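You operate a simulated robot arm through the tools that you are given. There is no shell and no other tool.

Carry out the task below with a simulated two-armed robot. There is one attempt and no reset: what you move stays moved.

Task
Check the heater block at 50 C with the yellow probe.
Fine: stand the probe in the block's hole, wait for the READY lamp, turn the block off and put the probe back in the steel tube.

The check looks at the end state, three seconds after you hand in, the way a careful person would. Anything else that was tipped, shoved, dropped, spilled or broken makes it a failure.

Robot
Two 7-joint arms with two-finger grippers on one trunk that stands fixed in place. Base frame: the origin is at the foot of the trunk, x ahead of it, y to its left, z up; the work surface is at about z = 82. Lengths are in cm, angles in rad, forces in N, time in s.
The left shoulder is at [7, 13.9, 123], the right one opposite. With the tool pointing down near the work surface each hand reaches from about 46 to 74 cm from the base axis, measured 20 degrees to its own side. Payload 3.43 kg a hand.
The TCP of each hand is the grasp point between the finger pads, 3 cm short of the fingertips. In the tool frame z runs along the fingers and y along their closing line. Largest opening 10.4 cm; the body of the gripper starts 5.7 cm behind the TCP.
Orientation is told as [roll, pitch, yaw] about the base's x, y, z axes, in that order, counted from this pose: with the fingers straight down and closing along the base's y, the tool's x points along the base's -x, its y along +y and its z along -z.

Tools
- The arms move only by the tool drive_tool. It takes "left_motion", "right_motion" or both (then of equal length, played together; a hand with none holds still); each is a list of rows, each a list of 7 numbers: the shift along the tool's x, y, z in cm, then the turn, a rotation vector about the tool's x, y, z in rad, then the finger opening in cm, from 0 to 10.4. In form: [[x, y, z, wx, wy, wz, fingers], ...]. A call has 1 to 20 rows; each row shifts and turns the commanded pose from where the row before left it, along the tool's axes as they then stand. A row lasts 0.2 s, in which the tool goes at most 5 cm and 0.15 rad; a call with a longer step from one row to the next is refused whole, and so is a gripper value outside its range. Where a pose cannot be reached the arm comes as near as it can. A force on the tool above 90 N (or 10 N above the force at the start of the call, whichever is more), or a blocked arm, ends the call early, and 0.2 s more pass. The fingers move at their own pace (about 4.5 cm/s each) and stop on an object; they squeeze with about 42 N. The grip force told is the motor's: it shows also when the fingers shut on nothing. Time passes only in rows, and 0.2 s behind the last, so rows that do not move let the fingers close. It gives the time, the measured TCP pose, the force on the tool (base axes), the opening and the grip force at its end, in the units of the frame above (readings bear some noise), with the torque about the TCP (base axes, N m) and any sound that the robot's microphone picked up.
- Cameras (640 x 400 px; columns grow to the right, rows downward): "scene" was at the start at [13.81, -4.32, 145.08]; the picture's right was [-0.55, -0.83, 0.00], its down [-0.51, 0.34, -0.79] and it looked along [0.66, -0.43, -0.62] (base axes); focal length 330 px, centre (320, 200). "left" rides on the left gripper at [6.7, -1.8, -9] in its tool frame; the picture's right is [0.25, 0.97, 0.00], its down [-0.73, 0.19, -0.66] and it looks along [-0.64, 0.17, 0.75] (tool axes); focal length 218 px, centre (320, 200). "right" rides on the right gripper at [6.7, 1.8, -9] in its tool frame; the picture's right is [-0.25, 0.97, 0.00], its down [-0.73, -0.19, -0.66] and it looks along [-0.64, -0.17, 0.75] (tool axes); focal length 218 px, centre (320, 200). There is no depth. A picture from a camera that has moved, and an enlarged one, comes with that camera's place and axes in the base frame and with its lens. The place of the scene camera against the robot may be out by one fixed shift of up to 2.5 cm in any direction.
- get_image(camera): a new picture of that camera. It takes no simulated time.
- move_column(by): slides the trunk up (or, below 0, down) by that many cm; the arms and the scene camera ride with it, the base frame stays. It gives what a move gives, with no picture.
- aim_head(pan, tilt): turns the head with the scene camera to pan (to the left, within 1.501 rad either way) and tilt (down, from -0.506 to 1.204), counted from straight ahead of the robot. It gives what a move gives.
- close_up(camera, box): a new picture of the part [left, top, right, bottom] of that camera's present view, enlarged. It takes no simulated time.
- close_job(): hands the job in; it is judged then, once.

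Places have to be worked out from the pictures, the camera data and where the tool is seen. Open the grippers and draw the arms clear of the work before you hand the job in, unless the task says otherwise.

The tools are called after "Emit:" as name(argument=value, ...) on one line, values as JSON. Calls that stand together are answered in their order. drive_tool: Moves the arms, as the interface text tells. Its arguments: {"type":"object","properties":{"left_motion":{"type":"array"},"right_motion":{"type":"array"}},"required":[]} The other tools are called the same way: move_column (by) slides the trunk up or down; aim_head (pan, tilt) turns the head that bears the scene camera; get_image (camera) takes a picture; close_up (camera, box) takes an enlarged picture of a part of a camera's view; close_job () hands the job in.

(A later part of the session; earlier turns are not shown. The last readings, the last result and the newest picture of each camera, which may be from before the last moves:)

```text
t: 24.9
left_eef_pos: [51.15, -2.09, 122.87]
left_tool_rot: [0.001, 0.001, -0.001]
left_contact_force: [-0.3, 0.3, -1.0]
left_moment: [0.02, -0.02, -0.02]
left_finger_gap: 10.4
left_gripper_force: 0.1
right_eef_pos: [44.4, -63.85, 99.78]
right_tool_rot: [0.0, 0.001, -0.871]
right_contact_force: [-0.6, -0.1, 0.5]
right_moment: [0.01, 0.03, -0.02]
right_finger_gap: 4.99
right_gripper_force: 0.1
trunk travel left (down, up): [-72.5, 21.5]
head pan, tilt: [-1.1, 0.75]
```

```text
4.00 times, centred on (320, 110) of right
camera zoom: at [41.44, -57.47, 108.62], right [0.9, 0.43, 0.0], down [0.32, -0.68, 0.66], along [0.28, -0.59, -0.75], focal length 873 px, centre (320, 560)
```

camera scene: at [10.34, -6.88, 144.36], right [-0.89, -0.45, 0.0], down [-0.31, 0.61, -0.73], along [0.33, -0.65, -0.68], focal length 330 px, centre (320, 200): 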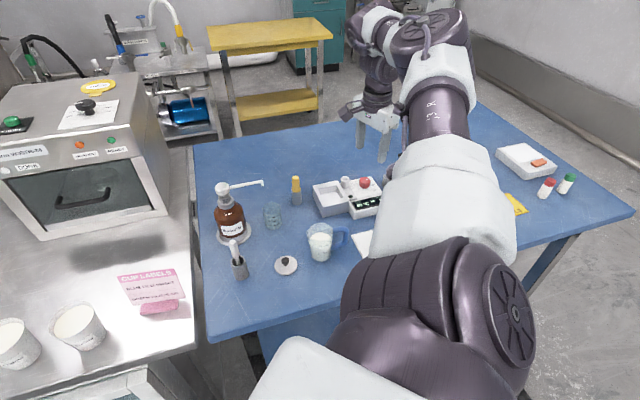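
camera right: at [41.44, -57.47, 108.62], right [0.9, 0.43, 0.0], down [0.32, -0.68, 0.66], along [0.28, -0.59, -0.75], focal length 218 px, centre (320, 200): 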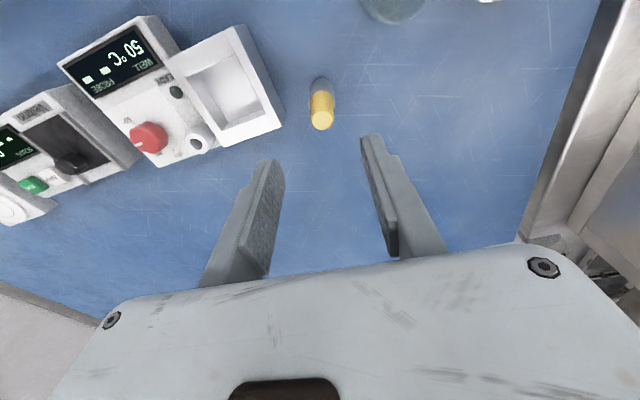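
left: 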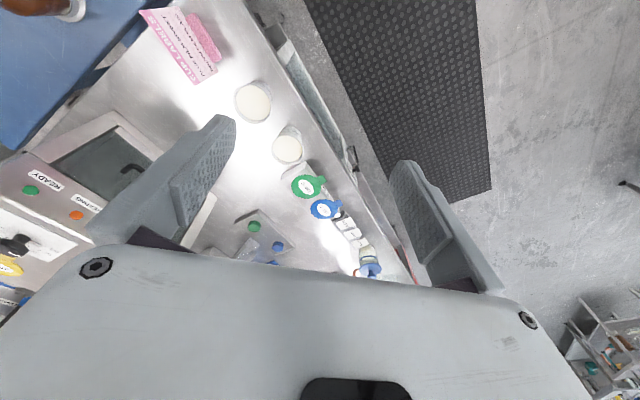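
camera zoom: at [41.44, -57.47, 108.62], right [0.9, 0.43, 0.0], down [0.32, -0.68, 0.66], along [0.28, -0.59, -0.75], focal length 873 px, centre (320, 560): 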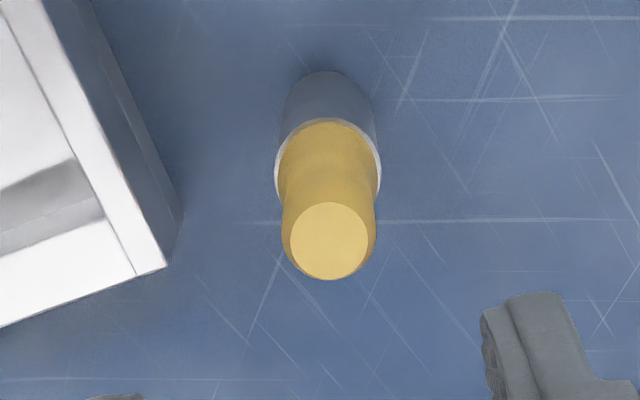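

The handle top works out to (44.5,-63.65), nearly under the TCP, and the well now reads 50 °C. I'll correct by 0.2 cm and descend so the fingertips sit just above the wide lower part of the handle.

Emit:
drive_tool(right_motion=[[0.08, 0.18, 1.8, 0, 0, 0, 5], [0, 0, 1.8, 0, 0, 0, 5], [0, 0, 1.8, 0, 0, 0, 5], [0, 0, 1.8, 0, 0, 0, 5], [0, 0, 1.3, 0, 0, 0, 5], [0, 0, 0, 0, 0, 0, 5]])

Emit:
get_image(camera="right")

Emit:
close_up(camera="scene", box=[260, 140, 400, 240])

```text
t: 26.3
left_eef_pos: [51.27, -2.05, 122.94]
left_tool_rot: [0.0, 0.0, 0.0]
left_contact_force: [0.0, 0.7, -0.5]
left_moment: [0.01, 0.0, 0.01]
left_finger_gap: 10.37
left_gripper_force: 0.0
right_eef_pos: [44.58, -63.59, 91.27]
right_tool_rot: [-0.002, 0.001, -0.872]
right_contact_force: [0.1, -0.8, 0.3]
right_moment: [0.01, 0.02, 0.01]
right_finger_gap: 4.98
right_gripper_force: 0.0
trunk travel left (down, up): [-72.5, 21.5]
head pan, tilt: [-1.1, 0.75]
```

```text
taken
camera right: at [41.65, -57.2, 100.21], right [0.9, 0.43, 0.0], down [0.32, -0.68, 0.66], along [0.28, -0.59, -0.75], focal length 218 px, centre (320, 200)
```

right: 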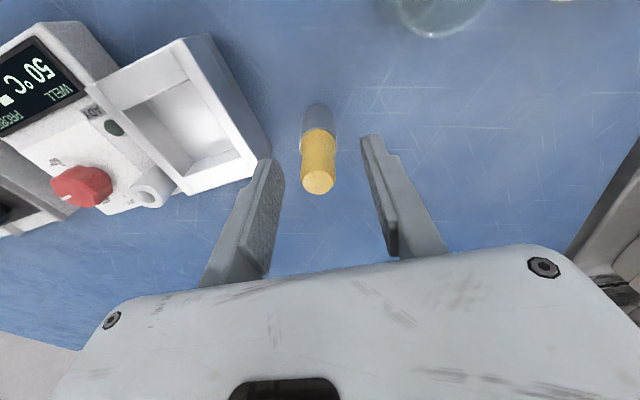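

```text
4.00 times, centred on (330, 190) of scene
camera zoom: at [10.36, -6.93, 144.36], right [-0.89, -0.45, 0.0], down [-0.31, 0.61, -0.73], along [0.33, -0.65, -0.68], focal length 1322 px, centre (280, 240)
```

zoom: 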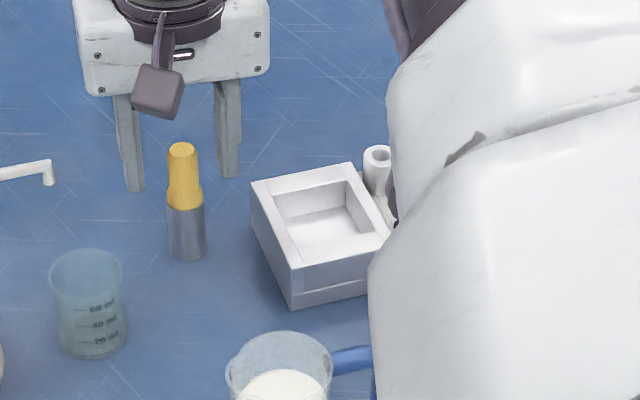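

The handle sits centred between the fingers. I'll close on it.

Emit:
drive_tool(right_motion=[[0, 0, 0, 0, 0, 0, 3.5], [0, 0, 0, 0, 0, 0, 2.2], [0, 0, 0, 0, 0, 0, 1.2], [0, 0, 0, 0, 0, 0, 1.2], [0, 0, 0, 0, 0, 0, 1.2]])

Emit:
get_image(camera="right")

Emit:
close_up(camera="scene", box=[260, 140, 400, 240])

```text
t: 27.5
left_eef_pos: [51.36, -2.17, 122.79]
left_tool_rot: [0.0, 0.0, -0.001]
left_contact_force: [0.8, 0.7, 1.0]
left_moment: [0.01, 0.0, 0.0]
left_finger_gap: 10.41
left_gripper_force: 0.1
right_eef_pos: [44.69, -63.56, 91.33]
right_tool_rot: [0.001, -0.001, -0.873]
right_contact_force: [1.0, -0.2, 0.4]
right_moment: [-0.01, 0.03, -0.02]
right_finger_gap: 1.73
right_gripper_force: 42.1
trunk travel left (down, up): [-72.5, 21.5]
head pan, tilt: [-1.1, 0.75]
```

```text
taken
camera right: at [41.65, -57.23, 100.2], right [0.9, 0.43, 0.0], down [0.32, -0.68, 0.66], along [0.28, -0.59, -0.75], focal length 218 px, centre (320, 200)
```

right: 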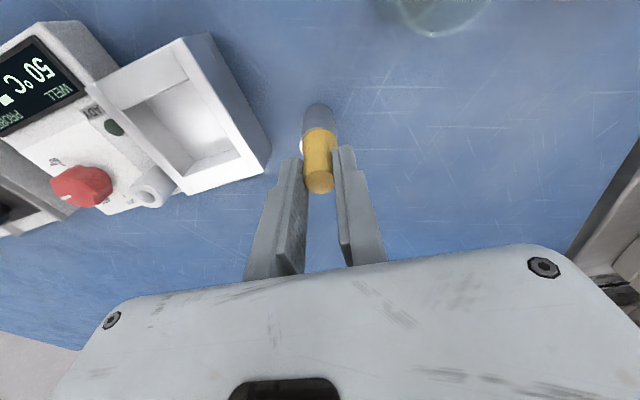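

```text
4.00 times, centred on (330, 190) of scene
camera zoom: at [10.38, -6.95, 144.35], right [-0.89, -0.45, 0.0], down [-0.31, 0.61, -0.73], along [0.33, -0.65, -0.68], focal length 1322 px, centre (280, 240)
```

zoom: 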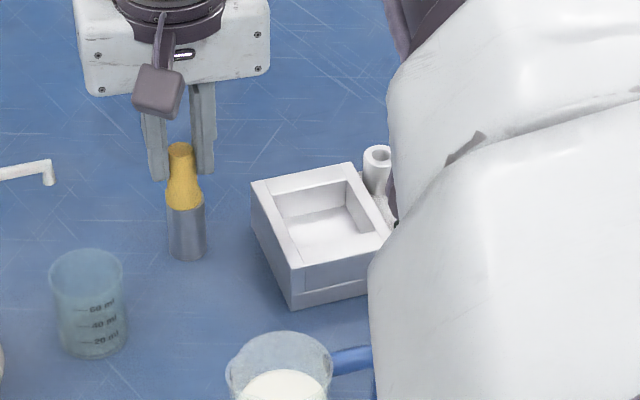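

The handle is gripped at 1.73 cm. I'll lift straight up and look at the shaft.

Emit:
drive_tool(right_motion=[[0, 0, -0.6, 0, 0, 0, 1.2], [0, 0, -1, 0, 0, 0, 1.2], [0, 0, -1.5, 0, 0, 0, 1.2], [0, 0, -1.5, 0, 0, 0, 1.2], [0, 0, -1.5, 0, 0, 0, 1.2], [0, 0, -1.5, 0, 0, 0, 1.2], [0, 0, -1.4, 0, 0, 0, 1.2], [0, 0, 0, 0, 0, 0, 1.2]])

Emit:
get_image(camera="right")

Emit:
close_up(camera="scene", box=[250, 110, 390, 230])

```text
t: 29.3
left_eef_pos: [51.33, -2.23, 122.85]
left_tool_rot: [0.0, 0.001, 0.0]
left_contact_force: [-0.1, 0.0, -0.2]
left_moment: [0.0, 0.0, 0.0]
left_finger_gap: 10.4
left_gripper_force: 0.1
right_eef_pos: [44.74, -63.68, 100.36]
right_tool_rot: [0.0, -0.002, -0.873]
right_contact_force: [0.1, -0.4, 0.7]
right_moment: [0.0, 0.0, 0.0]
right_finger_gap: 1.73
right_gripper_force: 41.9
trunk travel left (down, up): [-72.5, 21.5]
head pan, tilt: [-1.1, 0.75]
```

```text
taken
camera right: at [41.68, -57.41, 109.22], right [0.9, 0.43, 0.0], down [0.32, -0.68, 0.66], along [0.28, -0.59, -0.75], focal length 218 px, centre (320, 200)
```

right: 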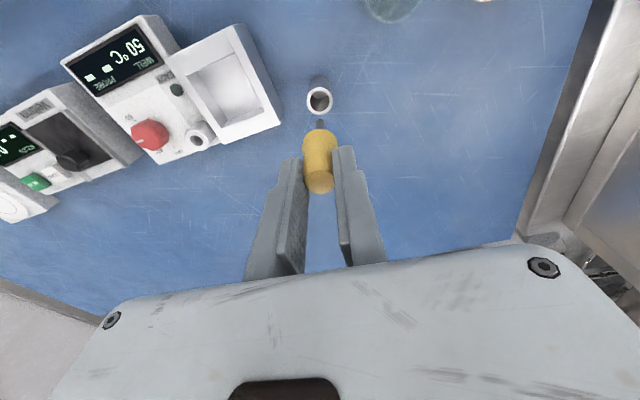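

```text
3.33 times, centred on (320, 170) of scene
camera zoom: at [10.4, -6.97, 144.35], right [-0.89, -0.45, 0.0], down [-0.31, 0.61, -0.73], along [0.33, -0.65, -0.68], focal length 1102 px, centre (320, 300)
```

zoom: 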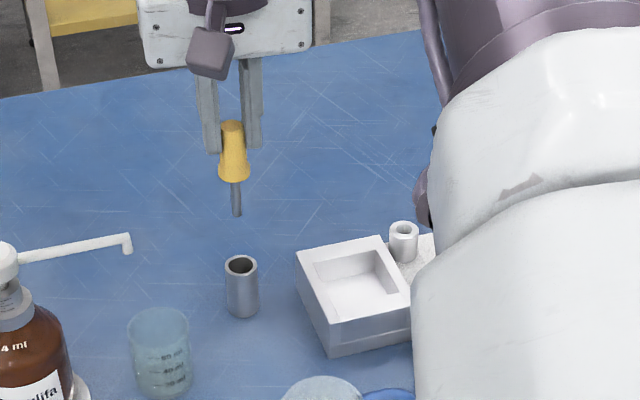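

The probe is out, with a short thin shaft hanging below the handle, and the tube stands undisturbed. I'll enlarge to check the probe's tilt and refine the tube opening and the hole.

Emit:
close_up(camera="right", box=[272, 70, 368, 200])

Emit:
close_up(camera="right", box=[160, 70, 288, 170])

Emit:
close_up(camera="scene", box=[275, 130, 355, 210])

```text
3.08 times, centred on (320, 135) of right
camera zoom: at [41.68, -57.41, 109.22], right [0.9, 0.43, 0.0], down [0.32, -0.68, 0.66], along [0.28, -0.59, -0.75], focal length 672 px, centre (320, 400)
```

zoom: 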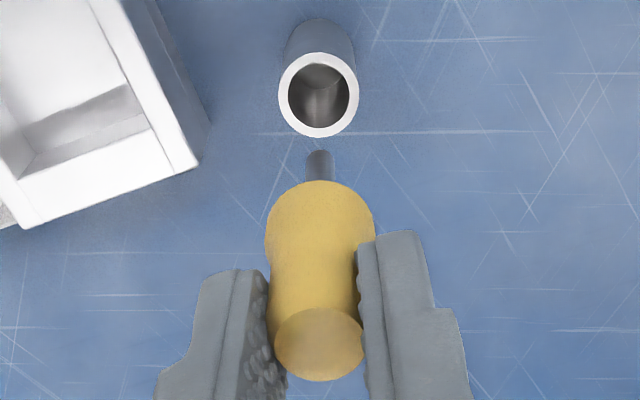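

```text
4.00 times, centred on (224, 120) of right
camera zoom: at [41.68, -57.41, 109.22], right [0.9, 0.43, 0.0], down [0.32, -0.68, 0.66], along [0.28, -0.59, -0.75], focal length 873 px, centre (704, 520)
```

zoom: 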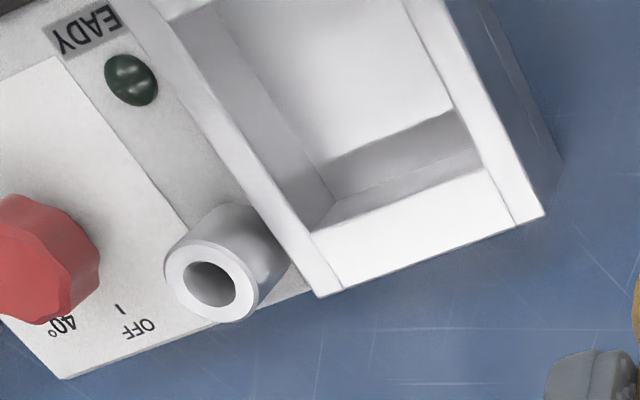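

```text
5.00 times, centred on (315, 170) of scene
camera zoom: at [10.4, -6.97, 144.35], right [-0.89, -0.45, 0.0], down [-0.31, 0.61, -0.73], along [0.33, -0.65, -0.68], focal length 1652 px, centre (345, 350)
```

zoom: 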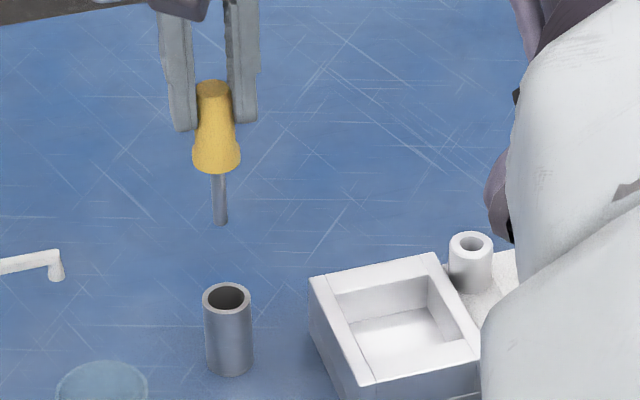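

The probe hangs vertically under the TCP, its tip about 8.7 cm below it. The tube is at (44.54,-63.61) and the hole at (34.27,-72.63). I'll carry the probe above the hole with clearance.

Emit:
drive_tool(right_motion=[[0, 0, -1, 0, 0, 0, 1.2], [-0.02, -1.714, 0, 0, 0, 0, 1.2], [-0.02, -1.714, 0, 0, 0, 0, 1.2], [-0.02, -1.714, 0, 0, 0, 0, 1.2], [-0.02, -1.714, 0, 0, 0, 0, 1.2], [-0.02, -1.714, 0, 0, 0, 0, 1.2], [-0.02, -1.714, 0, 0, 0, 0, 1.2], [-0.02, -1.714, 0, 0, 0, 0, 1.2], [-0.02, -1.714, 0, 0, 0, 0, 1.2], [0, 0, 0, 0, 0, 0, 1.2], [0, 0, 0, 0, 0, 0, 1.2]])

Emit:
get_image(camera="right")

Emit:
close_up(camera="right", box=[272, 70, 368, 200])

Emit:
close_up(camera="scene", box=[300, 130, 400, 220])

```text
t: 31.7
left_eef_pos: [51.31, -2.08, 122.79]
left_tool_rot: [0.001, 0.0, 0.001]
left_contact_force: [0.1, -0.5, 0.8]
left_moment: [0.02, -0.01, -0.01]
left_finger_gap: 10.42
left_gripper_force: 0.1
right_eef_pos: [34.29, -72.5, 101.27]
right_tool_rot: [0.0, 0.0, -0.872]
right_contact_force: [0.6, 0.0, -0.3]
right_moment: [-0.01, 0.03, 0.02]
right_finger_gap: 1.82
right_gripper_force: 42.2
trunk travel left (down, up): [-72.5, 21.5]
head pan, tilt: [-1.1, 0.75]
```

```text
taken
camera right: at [31.23, -66.2, 110.21], right [0.9, 0.43, 0.0], down [0.32, -0.68, 0.66], along [0.28, -0.59, -0.75], focal length 218 px, centre (320, 200)
```

right: 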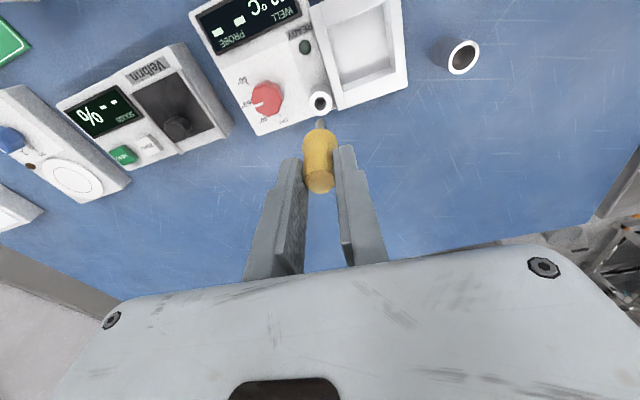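

```text
3.08 times, centred on (320, 135) of right
camera zoom: at [31.23, -66.2, 110.21], right [0.9, 0.43, 0.0], down [0.32, -0.68, 0.66], along [0.28, -0.59, -0.75], focal length 672 px, centre (320, 400)
```

zoom: 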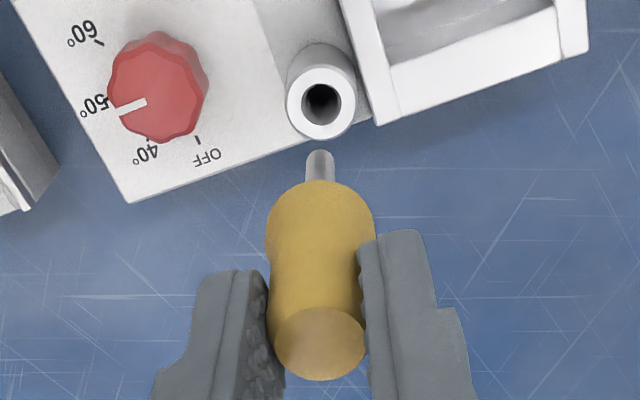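

```text
4.44 times, centred on (350, 175) of scene
camera zoom: at [10.37, -6.96, 144.35], right [-0.89, -0.45, 0.0], down [-0.31, 0.61, -0.73], along [0.33, -0.65, -0.68], focal length 1469 px, centre (187, 311)
```

zoom: 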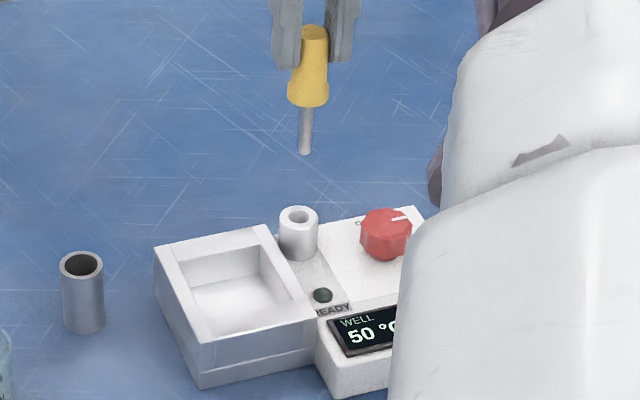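

Both views agree that the shaft is over the hole to within about 0.1 cm. I'll descend part way so the tip just enters the collar, then check forces.

Emit:
drive_tool(right_motion=[[0, 0.06, 1.2, 0, 0, 0, 1.2], [0, 0, 1.2, 0, 0, 0, 1.2], [0, 0, 1.0, 0, 0, 0, 1.2], [0, 0, 0.8, 0, 0, 0, 1.2], [0, 0, 0.5, 0, 0, 0, 1.2], [0, 0, 0.4, 0, 0, 0, 1.2], [0, 0, 0, 0, 0, 0, 1.2]])

Emit:
close_up(camera="right", box=[272, 70, 368, 200])

Emit:
close_up(camera="scene", box=[300, 130, 400, 220])

```text
t: 33.3
left_eef_pos: [51.42, -2.27, 122.76]
left_tool_rot: [0.001, 0.0, 0.0]
left_contact_force: [0.0, -0.4, -0.4]
left_moment: [-0.02, 0.01, 0.01]
left_finger_gap: 10.42
left_gripper_force: 0.0
right_eef_pos: [34.28, -72.57, 96.16]
right_tool_rot: [-0.001, 0.001, -0.873]
right_contact_force: [1.2, -0.8, 0.3]
right_moment: [0.01, -0.02, 0.03]
right_finger_gap: 1.81
right_gripper_force: 42.1
trunk travel left (down, up): [-72.5, 21.5]
head pan, tilt: [-1.1, 0.75]
```

```text
3.08 times, centred on (320, 135) of right
camera zoom: at [31.28, -66.13, 105.06], right [0.9, 0.43, 0.0], down [0.32, -0.68, 0.66], along [0.28, -0.59, -0.75], focal length 672 px, centre (320, 400)
```

zoom: 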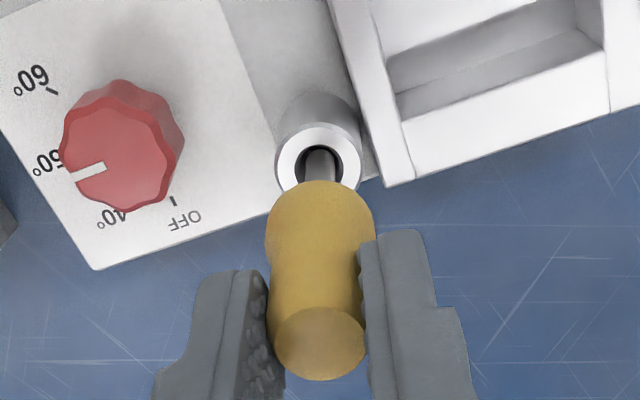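

```text
4.44 times, centred on (350, 175) of scene
camera zoom: at [10.38, -6.96, 144.35], right [-0.89, -0.45, 0.0], down [-0.31, 0.61, -0.73], along [0.33, -0.65, -0.68], focal length 1469 px, centre (187, 311)
```

zoom: 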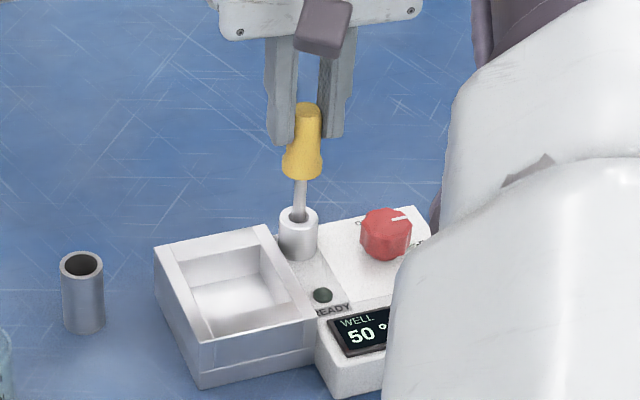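

The tip is in the hole with no contact force. I'll go on slowly.

Emit:
drive_tool(right_motion=[[0, 0, 0.5, 0, 0, 0, 1.2], [0, 0, 0.5, 0, 0, 0, 1.2], [0, 0, 0.5, 0, 0, 0, 1.2], [0, 0, 0.5, 0, 0, 0, 1.2], [0, 0, 0.4, 0, 0, 0, 1.2], [0, 0, 0.2, 0, 0, 0, 1.2], [0, 0, 0.2, 0, 0, 0, 1.2], [0, 0, 0, 0, 0, 0, 1.2]])

Emit:
close_up(camera="scene", box=[300, 130, 400, 220])

Emit:
close_up(camera="right", box=[240, 50, 400, 200])

```text
t: 35.1
left_eef_pos: [51.14, -2.0, 122.9]
left_tool_rot: [-0.002, -0.003, -0.001]
left_contact_force: [-1.0, -0.3, 1.2]
left_moment: [-0.01, 0.02, 0.0]
left_finger_gap: 10.42
left_gripper_force: 0.0
right_eef_pos: [34.37, -72.36, 93.69]
right_tool_rot: [0.001, -0.006, -0.874]
right_contact_force: [1.9, -10.4, 23.8]
right_moment: [-0.74, -0.18, -0.01]
right_finger_gap: 1.81
right_gripper_force: 41.7
trunk travel left (down, up): [-72.5, 21.5]
head pan, tilt: [-1.1, 0.75]
```

```text
4.44 times, centred on (350, 175) of scene
camera zoom: at [10.2, -6.72, 144.41], right [-0.89, -0.45, 0.0], down [-0.31, 0.61, -0.73], along [0.33, -0.65, -0.68], focal length 1469 px, centre (187, 311)
```

zoom: 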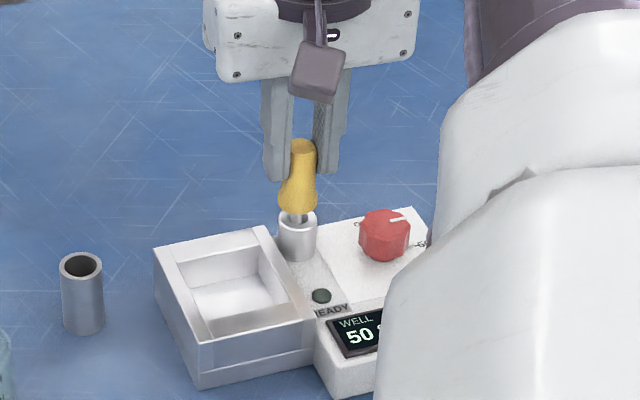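

```text
2.67 times, centred on (320, 125) of right
camera zoom: at [31.27, -65.96, 102.55], right [0.9, 0.43, 0.0], down [0.32, -0.68, 0.66], along [0.28, -0.6, -0.75], focal length 582 px, centre (320, 400)
```

zoom: 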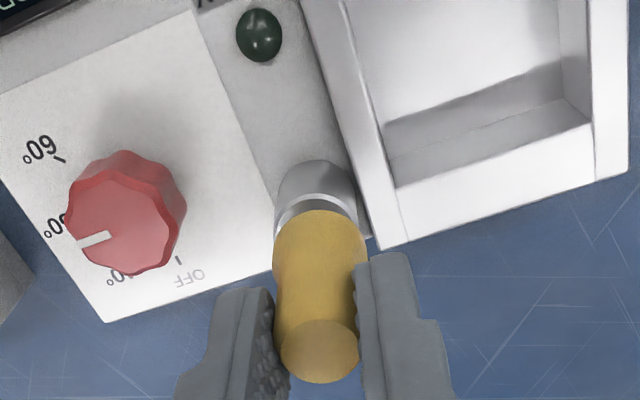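

Contact: 24 N upwards and 10 N along -y at TCP 93.7, with the flange about 1 cm above the collar. It has either bottomed or caught, so I'll back off 0.4 cm and look at the side force.

Emit:
drive_tool(right_motion=[[0, 0, -0.4, 0, 0, 0, 1.2], [0, 0, -0.2, 0, 0, 0, 1.2], [0, 0, 0, 0, 0, 0, 1.2]])

Emit:
close_up(camera="right", box=[272, 90, 368, 200])

Emit:
close_up(camera="scene", box=[330, 150, 390, 200])

```text
t: 35.9
left_eef_pos: [51.43, -2.25, 122.71]
left_tool_rot: [0.002, -0.002, 0.001]
left_contact_force: [-0.2, 1.0, -0.1]
left_moment: [-0.02, 0.0, -0.01]
left_finger_gap: 10.42
left_gripper_force: 0.0
right_eef_pos: [34.31, -72.43, 93.73]
right_tool_rot: [-0.001, 0.003, -0.874]
right_contact_force: [1.9, -4.9, -2.4]
right_moment: [-0.31, -0.18, 0.03]
right_finger_gap: 1.84
right_gripper_force: 42.4
trunk travel left (down, up): [-72.5, 21.5]
head pan, tilt: [-1.1, 0.75]
```

```text
3.64 times, centred on (320, 145) of right
camera zoom: at [31.28, -66.09, 102.75], right [0.9, 0.43, 0.0], down [0.32, -0.68, 0.65], along [0.28, -0.59, -0.76], focal length 794 px, centre (320, 400)
```

zoom: 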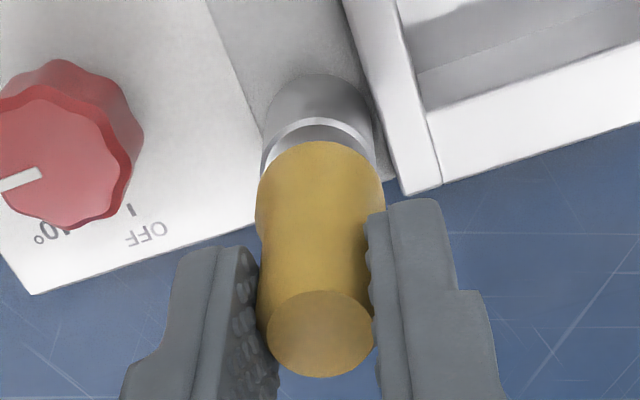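

```text
8.00 times, centred on (360, 175) of scene
camera zoom: at [10.43, -7.05, 144.33], right [-0.89, -0.45, 0.0], down [-0.31, 0.61, -0.73], along [0.33, -0.65, -0.68], focal length 2644 px, centre (0, 400)
```

zoom: 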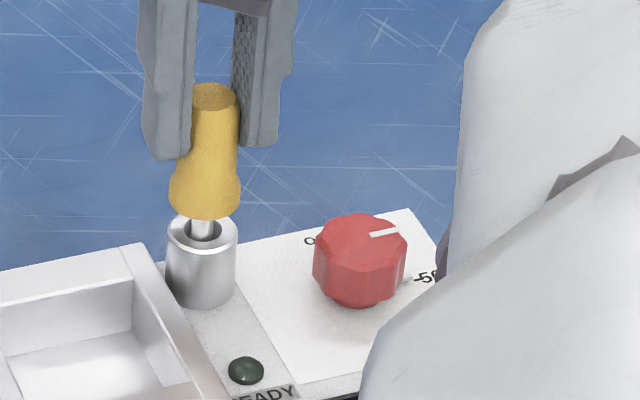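

The probe hangs vertically but presses lightly on the +y wall. I'll shift 0.15 cm along -y and press down gently again.

Emit:
drive_tool(right_motion=[[-0.115, -0.097, 0, 0, 0, 0, 1.2], [0, 0, 0, 0, 0, 0, 1.2], [0, 0, 0, 0, 0, 0, 1.2]])

Emit:
drive_tool(right_motion=[[0, 0, 0.2, 0, 0, 0, 1.2], [0, 0, 0.2, 0, 0, 0, 1.2], [0, 0, 0.1, 0, 0, 0, 1.2], [0, 0, 0, 0, 0, 0, 1.2]])

```text
t: 36.7
left_eef_pos: [51.44, -2.12, 122.87]
left_tool_rot: [0.0, -0.001, -0.001]
left_contact_force: [-0.3, -0.2, -0.3]
left_moment: [0.0, 0.02, 0.03]
left_finger_gap: 10.39
left_gripper_force: 0.1
right_eef_pos: [34.24, -72.5, 93.95]
right_tool_rot: [0.0, 0.0, -0.873]
right_contact_force: [0.5, 0.7, -0.5]
right_moment: [0.02, 0.03, 0.0]
right_finger_gap: 1.79
right_gripper_force: 42.1
trunk travel left (down, up): [-72.5, 21.5]
head pan, tilt: [-1.1, 0.75]
```

```text
t: 37.7
left_eef_pos: [51.14, -2.04, 122.96]
left_tool_rot: [-0.002, -0.002, 0.0]
left_contact_force: [-0.9, 0.9, -1.0]
left_moment: [0.01, 0.03, 0.02]
left_finger_gap: 10.41
left_gripper_force: 0.1
right_eef_pos: [34.24, -72.49, 93.75]
right_tool_rot: [-0.001, -0.005, -0.873]
right_contact_force: [-0.3, -4.2, 16.9]
right_moment: [-0.39, -0.02, 0.0]
right_finger_gap: 1.82
right_gripper_force: 42.3
trunk travel left (down, up): [-72.5, 21.5]
head pan, tilt: [-1.1, 0.75]
```

It stops at the same height with mostly vertical force, so the probe is resting on the hole's bottom. I'll take off the load and look at the display.

Emit:
drive_tool(right_motion=[[0, 0, -0.3, 0, 0, 0, 1.2], [0, 0, 0, 0, 0, 0, 1.2], [0, 0, 0, 0, 0, 0, 1.2]])

Emit:
get_image(camera="right")

Emit:
close_up(camera="scene", box=[300, 140, 400, 220])

```text
t: 38.5
left_eef_pos: [51.32, -2.12, 122.8]
left_tool_rot: [-0.001, 0.001, 0.0]
left_contact_force: [-0.4, -0.6, 0.1]
left_moment: [0.02, -0.02, 0.01]
left_finger_gap: 10.41
left_gripper_force: 0.0
right_eef_pos: [34.25, -72.46, 93.62]
right_tool_rot: [0.001, 0.003, -0.873]
right_contact_force: [-0.2, 0.4, 2.9]
right_moment: [0.04, -0.01, 0.03]
right_finger_gap: 1.82
right_gripper_force: 41.9
trunk travel left (down, up): [-72.5, 21.5]
head pan, tilt: [-1.1, 0.75]
```

```text
taken
camera right: at [31.24, -66.18, 102.62], right [0.9, 0.43, 0.0], down [0.32, -0.68, 0.66], along [0.28, -0.59, -0.75], focal length 218 px, centre (320, 200)
```

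right: 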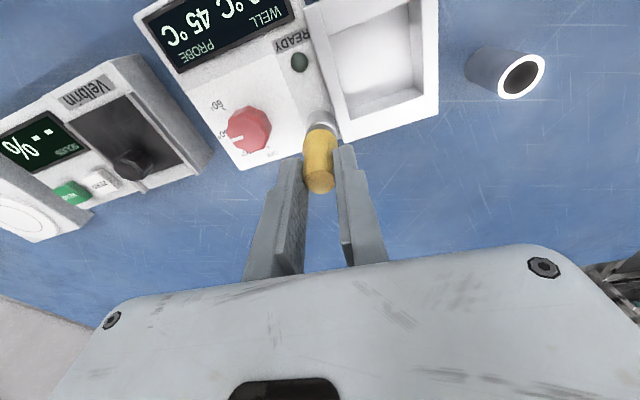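

```text
5.00 times, centred on (350, 180) of scene
camera zoom: at [10.36, -6.87, 144.35], right [-0.89, -0.45, 0.0], down [-0.31, 0.61, -0.73], along [0.33, -0.65, -0.68], focal length 1652 px, centre (170, 300)
```

zoom: 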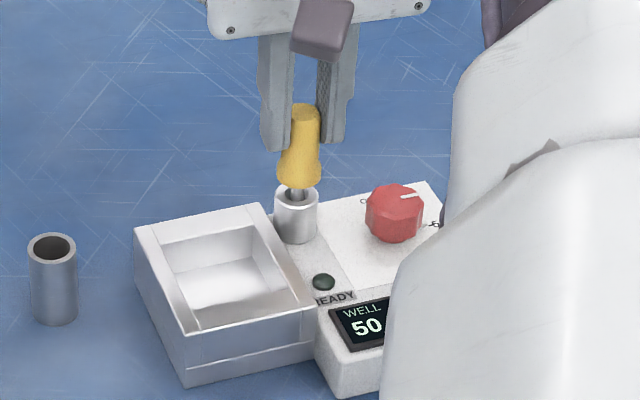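

The PROBE reading is 45 °C and rising, and side forces are near zero. I'll let go so the probe stands by itself, then rise.

Emit:
drive_tool(right_motion=[[0, 0, 0, 0, 0, 0, 2.2], [0, 0, 0, 0, 0, 0, 3.2], [0, 0, 0, 0, 0, 0, 4.6], [0, 0, 0, 0, 0, 0, 4.6], [0, 0, -0.6, 0, 0, 0, 4.6], [0, 0, -1.2, 0, 0, 0, 4.6], [0, 0, -1.8, 0, 0, 0, 4.6], [0, 0, -2, 0, 0, 0, 4.6], [0, 0, -2, 0, 0, 0, 4.6]])

Emit:
get_image(camera="right")

Emit:
close_up(camera="scene", box=[300, 140, 400, 220])

Emit:
close_up(camera="right", box=[200, 0, 400, 160])

```text
t: 40.5
left_eef_pos: [51.19, -2.17, 122.79]
left_tool_rot: [0.0, -0.001, 0.0]
left_contact_force: [0.0, -0.5, -1.0]
left_moment: [0.01, 0.02, -0.01]
left_finger_gap: 10.38
left_gripper_force: 0.1
right_eef_pos: [34.17, -72.55, 101.35]
right_tool_rot: [0.0, 0.001, -0.874]
right_contact_force: [-0.4, 1.1, 0.3]
right_moment: [0.01, 0.02, -0.06]
right_finger_gap: 4.58
right_gripper_force: 0.0
trunk travel left (down, up): [-72.5, 21.5]
head pan, tilt: [-1.1, 0.75]
```

```text
taken
camera right: at [31.25, -66.32, 110.33], right [0.9, 0.43, 0.0], down [0.32, -0.68, 0.66], along [0.28, -0.59, -0.75], focal length 218 px, centre (320, 200)
```

right: 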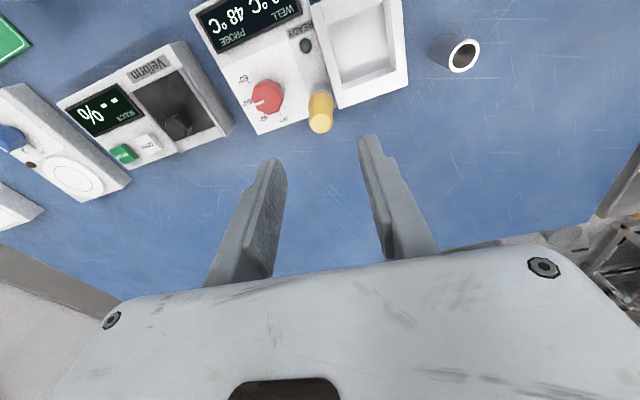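

```text
5.00 times, centred on (350, 180) of scene
camera zoom: at [10.36, -6.89, 144.36], right [-0.89, -0.45, 0.0], down [-0.31, 0.61, -0.73], along [0.33, -0.65, -0.68], focal length 1652 px, centre (170, 300)
```

zoom: 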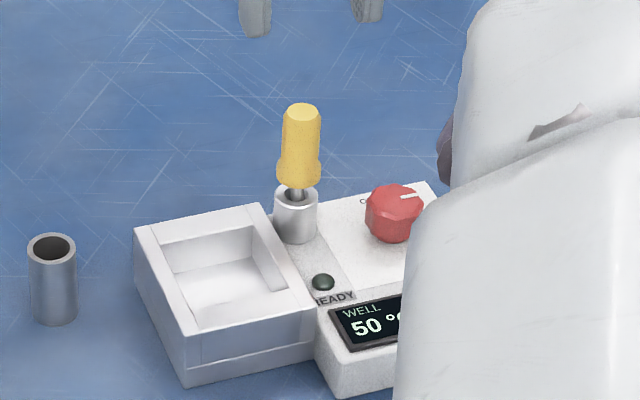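

```text
2.50 times, centred on (300, 80) of right
camera zoom: at [31.25, -66.32, 110.33], right [0.9, 0.43, 0.0], down [0.32, -0.68, 0.66], along [0.28, -0.59, -0.75], focal length 546 px, centre (370, 500)
```

zoom: 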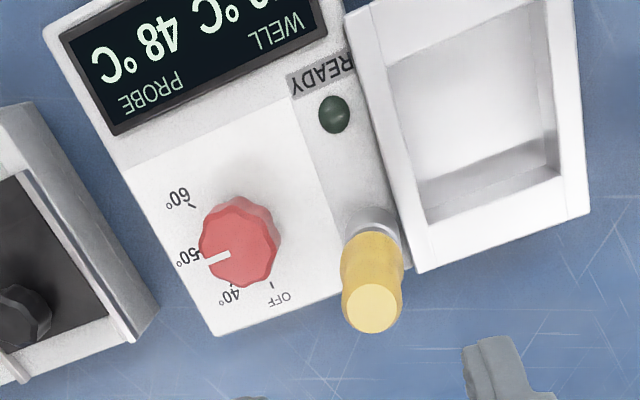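

The probe stands upright on its own and reads 48 °C. While it heats I'll move above the knob and test whether yaw -0.18 can be reached there.

Emit:
drive_tool(right_motion=[[0.37, -1.29, 0, 0, 0, 0, 4.8], [0.37, -1.29, 0, 0, 0, 0, 4.8], [0.37, -1.29, 0, 0, 0, 0, 4.8], [0.37, -1.29, 0, 0, 0, 0, 4.8], [0, 0, 0, 0, 0, -0.1386, 4.8], [0, 0, 0, 0, 0, -0.1386, 4.8], [0, 0, 0, 0, 0, -0.1386, 4.8], [0, 0, 0, 0, 0, -0.1386, 4.8], [0, 0, 0, 0, 0, -0.1386, 4.8], [0, 0, 0, 0, 0, 0, 4.8]])

Emit:
get_image(camera="right")

```text
t: 42.7
left_eef_pos: [51.31, -2.14, 122.83]
left_tool_rot: [-0.001, 0.0, 0.0]
left_contact_force: [0.7, -0.1, 0.0]
left_moment: [0.02, 0.0, 0.01]
left_finger_gap: 10.39
left_gripper_force: 0.0
right_eef_pos: [29.52, -74.77, 101.35]
right_tool_rot: [0.0, 0.001, -0.179]
right_contact_force: [-0.9, 1.1, -0.8]
right_moment: [0.01, 0.0, -0.03]
right_finger_gap: 4.8
right_gripper_force: 0.1
trunk travel left (down, up): [-72.5, 21.5]
head pan, tilt: [-1.1, 0.75]
```

```text
taken
camera right: at [23.07, -71.81, 110.27], right [0.42, 0.91, 0.0], down [0.68, -0.32, 0.66], along [0.6, -0.28, -0.75], focal length 218 px, centre (320, 200)
```

right: 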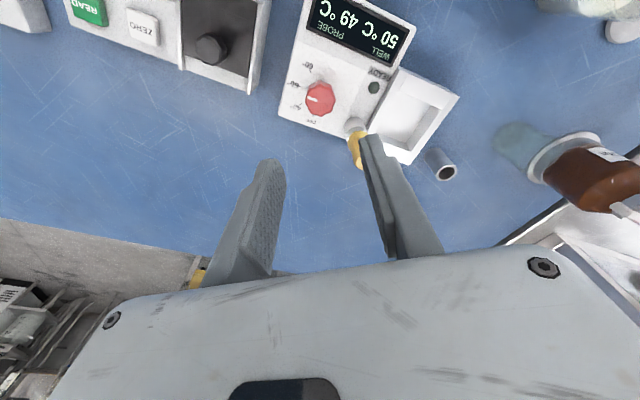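

Yaw -0.18 can be reached and the probe reads 49 °C. I'll now rotate to -1.75, the start of the turn back, while READY comes up.

Emit:
drive_tool(right_motion=[[0, 0, 0, 0, 0, 0.1428, 4.8], [0, 0, 0, 0, 0, 0.1428, 4.8], [0, 0, 0, 0, 0, 0.1428, 4.8], [0, 0, 0, 0, 0, 0.1428, 4.8], [0, 0, 0, 0, 0, 0.1428, 4.8], [0, 0, 0, 0, 0, 0.1428, 4.8], [0, 0, 0, 0, 0, 0.1428, 4.8], [0, 0, 0, 0, 0, 0.1428, 4.8], [0, 0, 0, 0, 0, 0.1428, 4.8], [0, 0, 0, 0, 0, 0.1428, 4.8], [0, 0, 0, 0, 0, 0.1428, 4.8], [0, 0, 0, 0, 0, 0, 4.8]])

Emit:
get_image(camera="right")

Emit:
close_up(camera="right", box=[240, 0, 420, 140])

Emit:
close_up(camera="scene", box=[300, 140, 400, 220])

```text
t: 45.3
left_eef_pos: [51.34, -2.12, 122.8]
left_tool_rot: [0.0, 0.0, 0.0]
left_contact_force: [0.4, 0.0, -0.2]
left_moment: [0.0, 0.04, 0.0]
left_finger_gap: 10.39
left_gripper_force: 0.2
right_eef_pos: [29.29, -74.84, 101.38]
right_tool_rot: [0.0, 0.001, -1.751]
right_contact_force: [-0.8, 0.5, 0.7]
right_moment: [0.02, 0.01, 0.08]
right_finger_gap: 4.8
right_gripper_force: 0.0
trunk travel left (down, up): [-72.5, 21.5]
head pan, tilt: [-1.1, 0.75]
```

```text
taken
camera right: at [32.29, -68.52, 110.28], right [0.91, -0.42, 0.0], down [-0.32, -0.68, 0.66], along [-0.28, -0.59, -0.75], focal length 218 px, centre (320, 200)
```

right: 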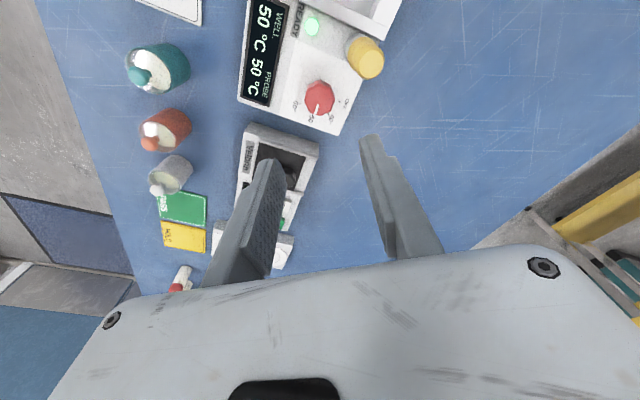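

```text
2.86 times, centred on (330, 70) of right
camera zoom: at [32.29, -68.52, 110.28], right [0.91, -0.42, 0.0], down [-0.32, -0.68, 0.66], along [-0.28, -0.59, -0.75], focal length 624 px, centre (291, 571)
```

zoom: 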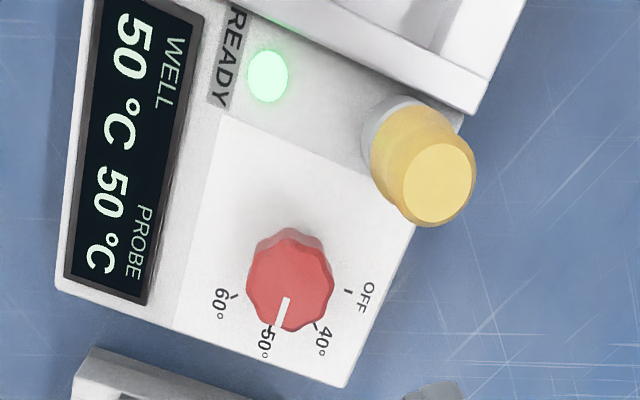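

```text
5.00 times, centred on (350, 180) of scene
camera zoom: at [10.37, -6.95, 144.35], right [-0.89, -0.45, 0.0], down [-0.31, 0.61, -0.73], along [0.33, -0.65, -0.68], focal length 1652 px, centre (170, 300)
```

zoom: 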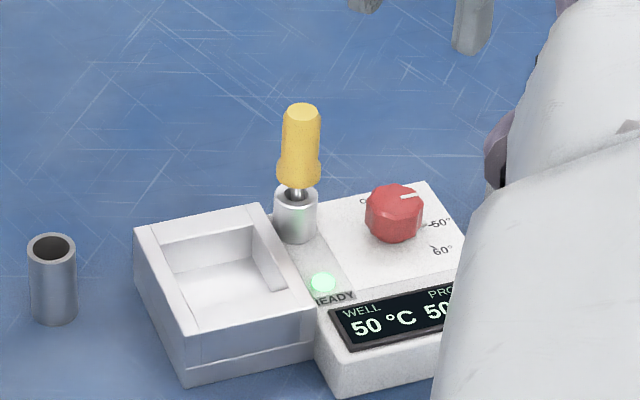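

READY is lit, with both readings at 50 °C. I'm centred over the knob, so I'll descend with the fingers only moderately open, to clear the standing probe.

Emit:
drive_tool(right_motion=[[0, 0, 1.8, 0, 0, 0, 4.2], [0, 0, 1.8, 0, 0, 0, 4.2], [0, 0, 1.8, 0, 0, 0, 4.2], [0, 0, 1.8, 0, 0, 0, 4.2], [0, 0, 1.5, 0, 0, 0, 4.2], [0, 0, 0.8, 0, 0, 0, 4.2], [0, 0, 0, 0, 0, 0, 4.2]])

Emit:
get_image(camera="right")

Emit:
close_up(camera="right", box=[256, 80, 400, 180])

Emit:
close_up(camera="scene", box=[300, 140, 400, 220])

```text
t: 46.9
left_eef_pos: [51.22, -2.24, 122.81]
left_tool_rot: [-0.001, 0.0, 0.0]
left_contact_force: [-0.5, 0.1, 0.7]
left_moment: [0.0, -0.02, -0.01]
left_finger_gap: 10.42
left_gripper_force: 0.0
right_eef_pos: [29.42, -74.89, 91.83]
right_tool_rot: [0.0, 0.0, -1.749]
right_contact_force: [0.2, 0.3, 0.3]
right_moment: [-0.02, -0.02, 0.01]
right_finger_gap: 4.22
right_gripper_force: 0.1
trunk travel left (down, up): [-72.5, 21.5]
head pan, tilt: [-1.1, 0.75]
```

```text
taken
camera right: at [32.31, -68.48, 100.74], right [0.91, -0.42, 0.0], down [-0.32, -0.68, 0.66], along [-0.28, -0.6, -0.75], focal length 218 px, centre (320, 200)
```

right: 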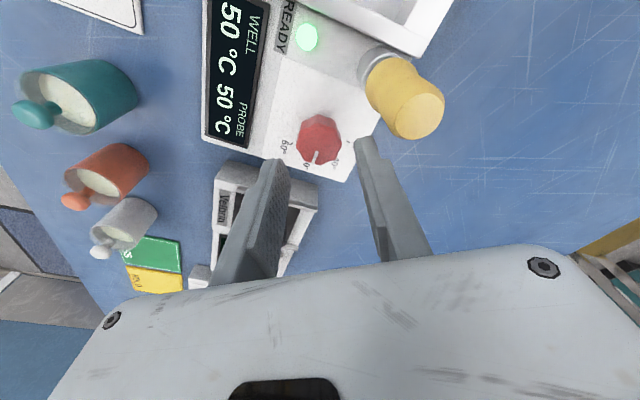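

```text
4.00 times, centred on (328, 130) of right
camera zoom: at [32.31, -68.48, 100.74], right [0.91, -0.42, 0.0], down [-0.32, -0.68, 0.66], along [-0.28, -0.6, -0.75], focal length 873 px, centre (288, 480)
```

zoom: 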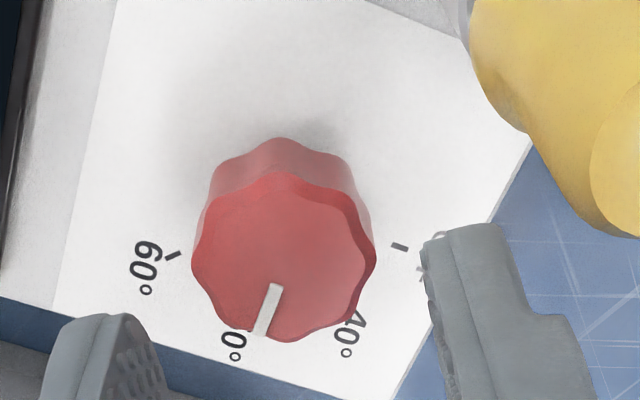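

```text
5.00 times, centred on (350, 180) of scene
camera zoom: at [10.37, -6.95, 144.35], right [-0.89, -0.45, 0.0], down [-0.31, 0.61, -0.73], along [0.33, -0.65, -0.68], focal length 1652 px, centre (170, 300)
```

zoom: 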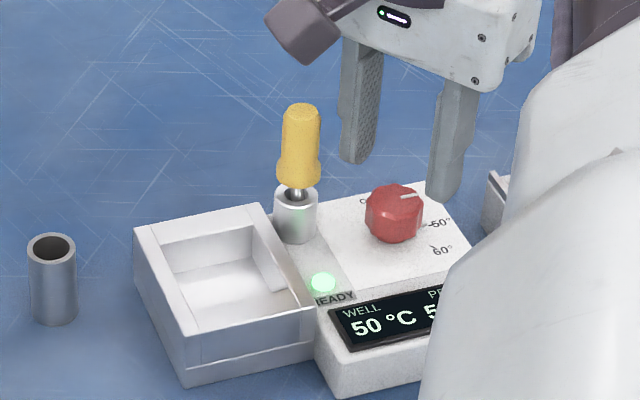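

Well centred, with clear space to the probe. I'll lower the rest and close on the knob.

Emit:
drive_tool(right_motion=[[0, 0, 1.0, 0, 0, 0, 4.2], [0, 0, 1.0, 0, 0, 0, 4.2], [0, 0, 0.65, 0, 0, 0, 4.2], [0, 0, 0, 0, 0, 0, 4.2]])

Emit:
get_image(camera="right")

Emit:
close_up(camera="scene", box=[300, 120, 420, 220])

```text
t: 47.9
left_eef_pos: [51.31, -2.18, 122.75]
left_tool_rot: [0.0, -0.001, 0.0]
left_contact_force: [0.3, 1.0, -0.4]
left_moment: [0.01, 0.01, -0.01]
left_finger_gap: 10.41
left_gripper_force: 0.0
right_eef_pos: [29.44, -74.85, 89.19]
right_tool_rot: [0.0, 0.0, -1.751]
right_contact_force: [-0.2, -0.7, 0.2]
right_moment: [0.02, 0.01, 0.04]
right_finger_gap: 4.21
right_gripper_force: 0.1
trunk travel left (down, up): [-72.5, 21.5]
head pan, tilt: [-1.1, 0.75]
```

```text
taken
camera right: at [32.34, -68.49, 98.09], right [0.91, -0.42, 0.0], down [-0.32, -0.68, 0.66], along [-0.28, -0.6, -0.75], focal length 218 px, centre (320, 200)
```

right: 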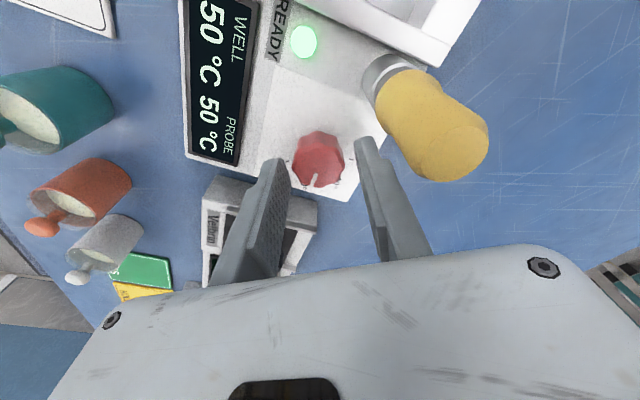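

```text
4.00 times, centred on (360, 170) of scene
camera zoom: at [10.37, -6.95, 144.35], right [-0.89, -0.45, 0.0], down [-0.31, 0.61, -0.73], along [0.33, -0.65, -0.68], focal length 1322 px, centre (160, 320)
```

zoom: 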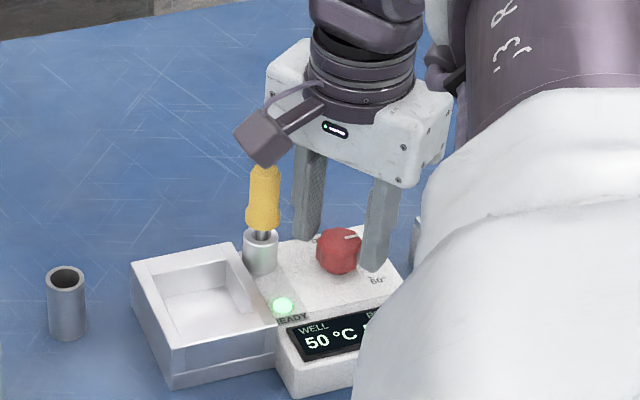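

No contacts. I'll close on the knob.

Emit:
drive_tool(right_motion=[[0, 0, 0, 0, 0, 0, 3.3], [0, 0, 0, 0, 0, 0, 2.5], [0, 0, 0, 0, 0, 0, 2.5], [0, 0, 0, 0, 0, 0, 2.5]])

Emit:
drive_tool(right_motion=[[0, 0, 0, 0, 0, -0.1, 2.5], [0, 0, 0, 0, 0, -0.115, 2.5], [0, 0, 0, 0, 0, -0.115, 2.5], [0, 0, 0, 0, 0, -0.115, 2.5], [0, 0, 0, 0, 0, -0.115, 2.5], [0, 0, 0, 0, 0, 0, 2.5]])

Emit:
get_image(camera="right")

Emit:
close_up(camera="scene", box=[300, 120, 420, 220])

```text
t: 48.9
left_eef_pos: [51.32, -2.16, 122.92]
left_tool_rot: [0.001, 0.0, -0.001]
left_contact_force: [-0.1, -0.7, -0.4]
left_moment: [0.01, -0.01, 0.04]
left_finger_gap: 10.4
left_gripper_force: 0.1
right_eef_pos: [29.31, -74.89, 89.15]
right_tool_rot: [-0.001, 0.001, -1.75]
right_contact_force: [-2.6, 2.9, -3.9]
right_moment: [-0.13, 0.12, -0.01]
right_finger_gap: 2.92
right_gripper_force: 45.4
trunk travel left (down, up): [-72.5, 21.5]
head pan, tilt: [-1.1, 0.75]
```

```text
t: 50.3
left_eef_pos: [51.31, -2.12, 122.81]
left_tool_rot: [0.0, 0.001, 0.0]
left_contact_force: [-0.2, -0.4, -0.4]
left_moment: [0.02, -0.01, -0.01]
left_finger_gap: 10.38
left_gripper_force: 0.1
right_eef_pos: [29.36, -74.83, 89.12]
right_tool_rot: [0.001, 0.0, -1.191]
right_contact_force: [-1.9, 4.4, -6.2]
right_moment: [0.15, 0.27, -0.03]
right_finger_gap: 2.93
right_gripper_force: 45.1
trunk travel left (down, up): [-72.5, 21.5]
head pan, tilt: [-1.1, 0.75]
```

```text
taken
camera right: at [28.51, -67.91, 98.07], right [0.99, 0.13, 0.0], down [0.1, -0.75, 0.66], along [0.08, -0.65, -0.75], focal length 218 px, centre (320, 200)
```

right: 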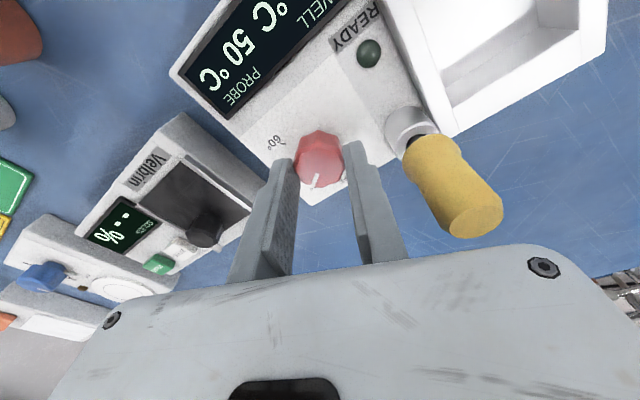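

```text
4.00 times, centred on (360, 170) of scene
camera zoom: at [10.39, -6.99, 144.35], right [-0.89, -0.45, 0.0], down [-0.31, 0.61, -0.73], along [0.33, -0.65, -0.68], focal length 1322 px, centre (160, 320)
```

zoom: 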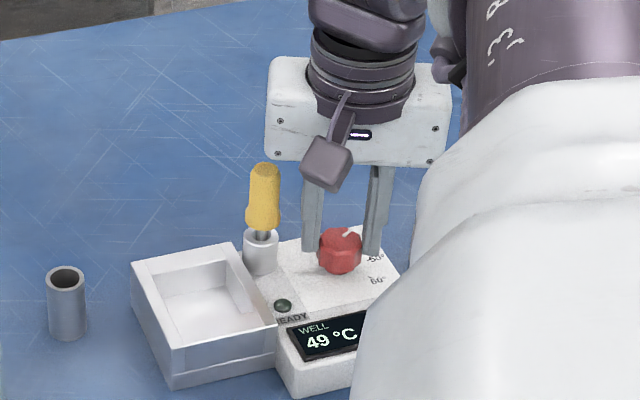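

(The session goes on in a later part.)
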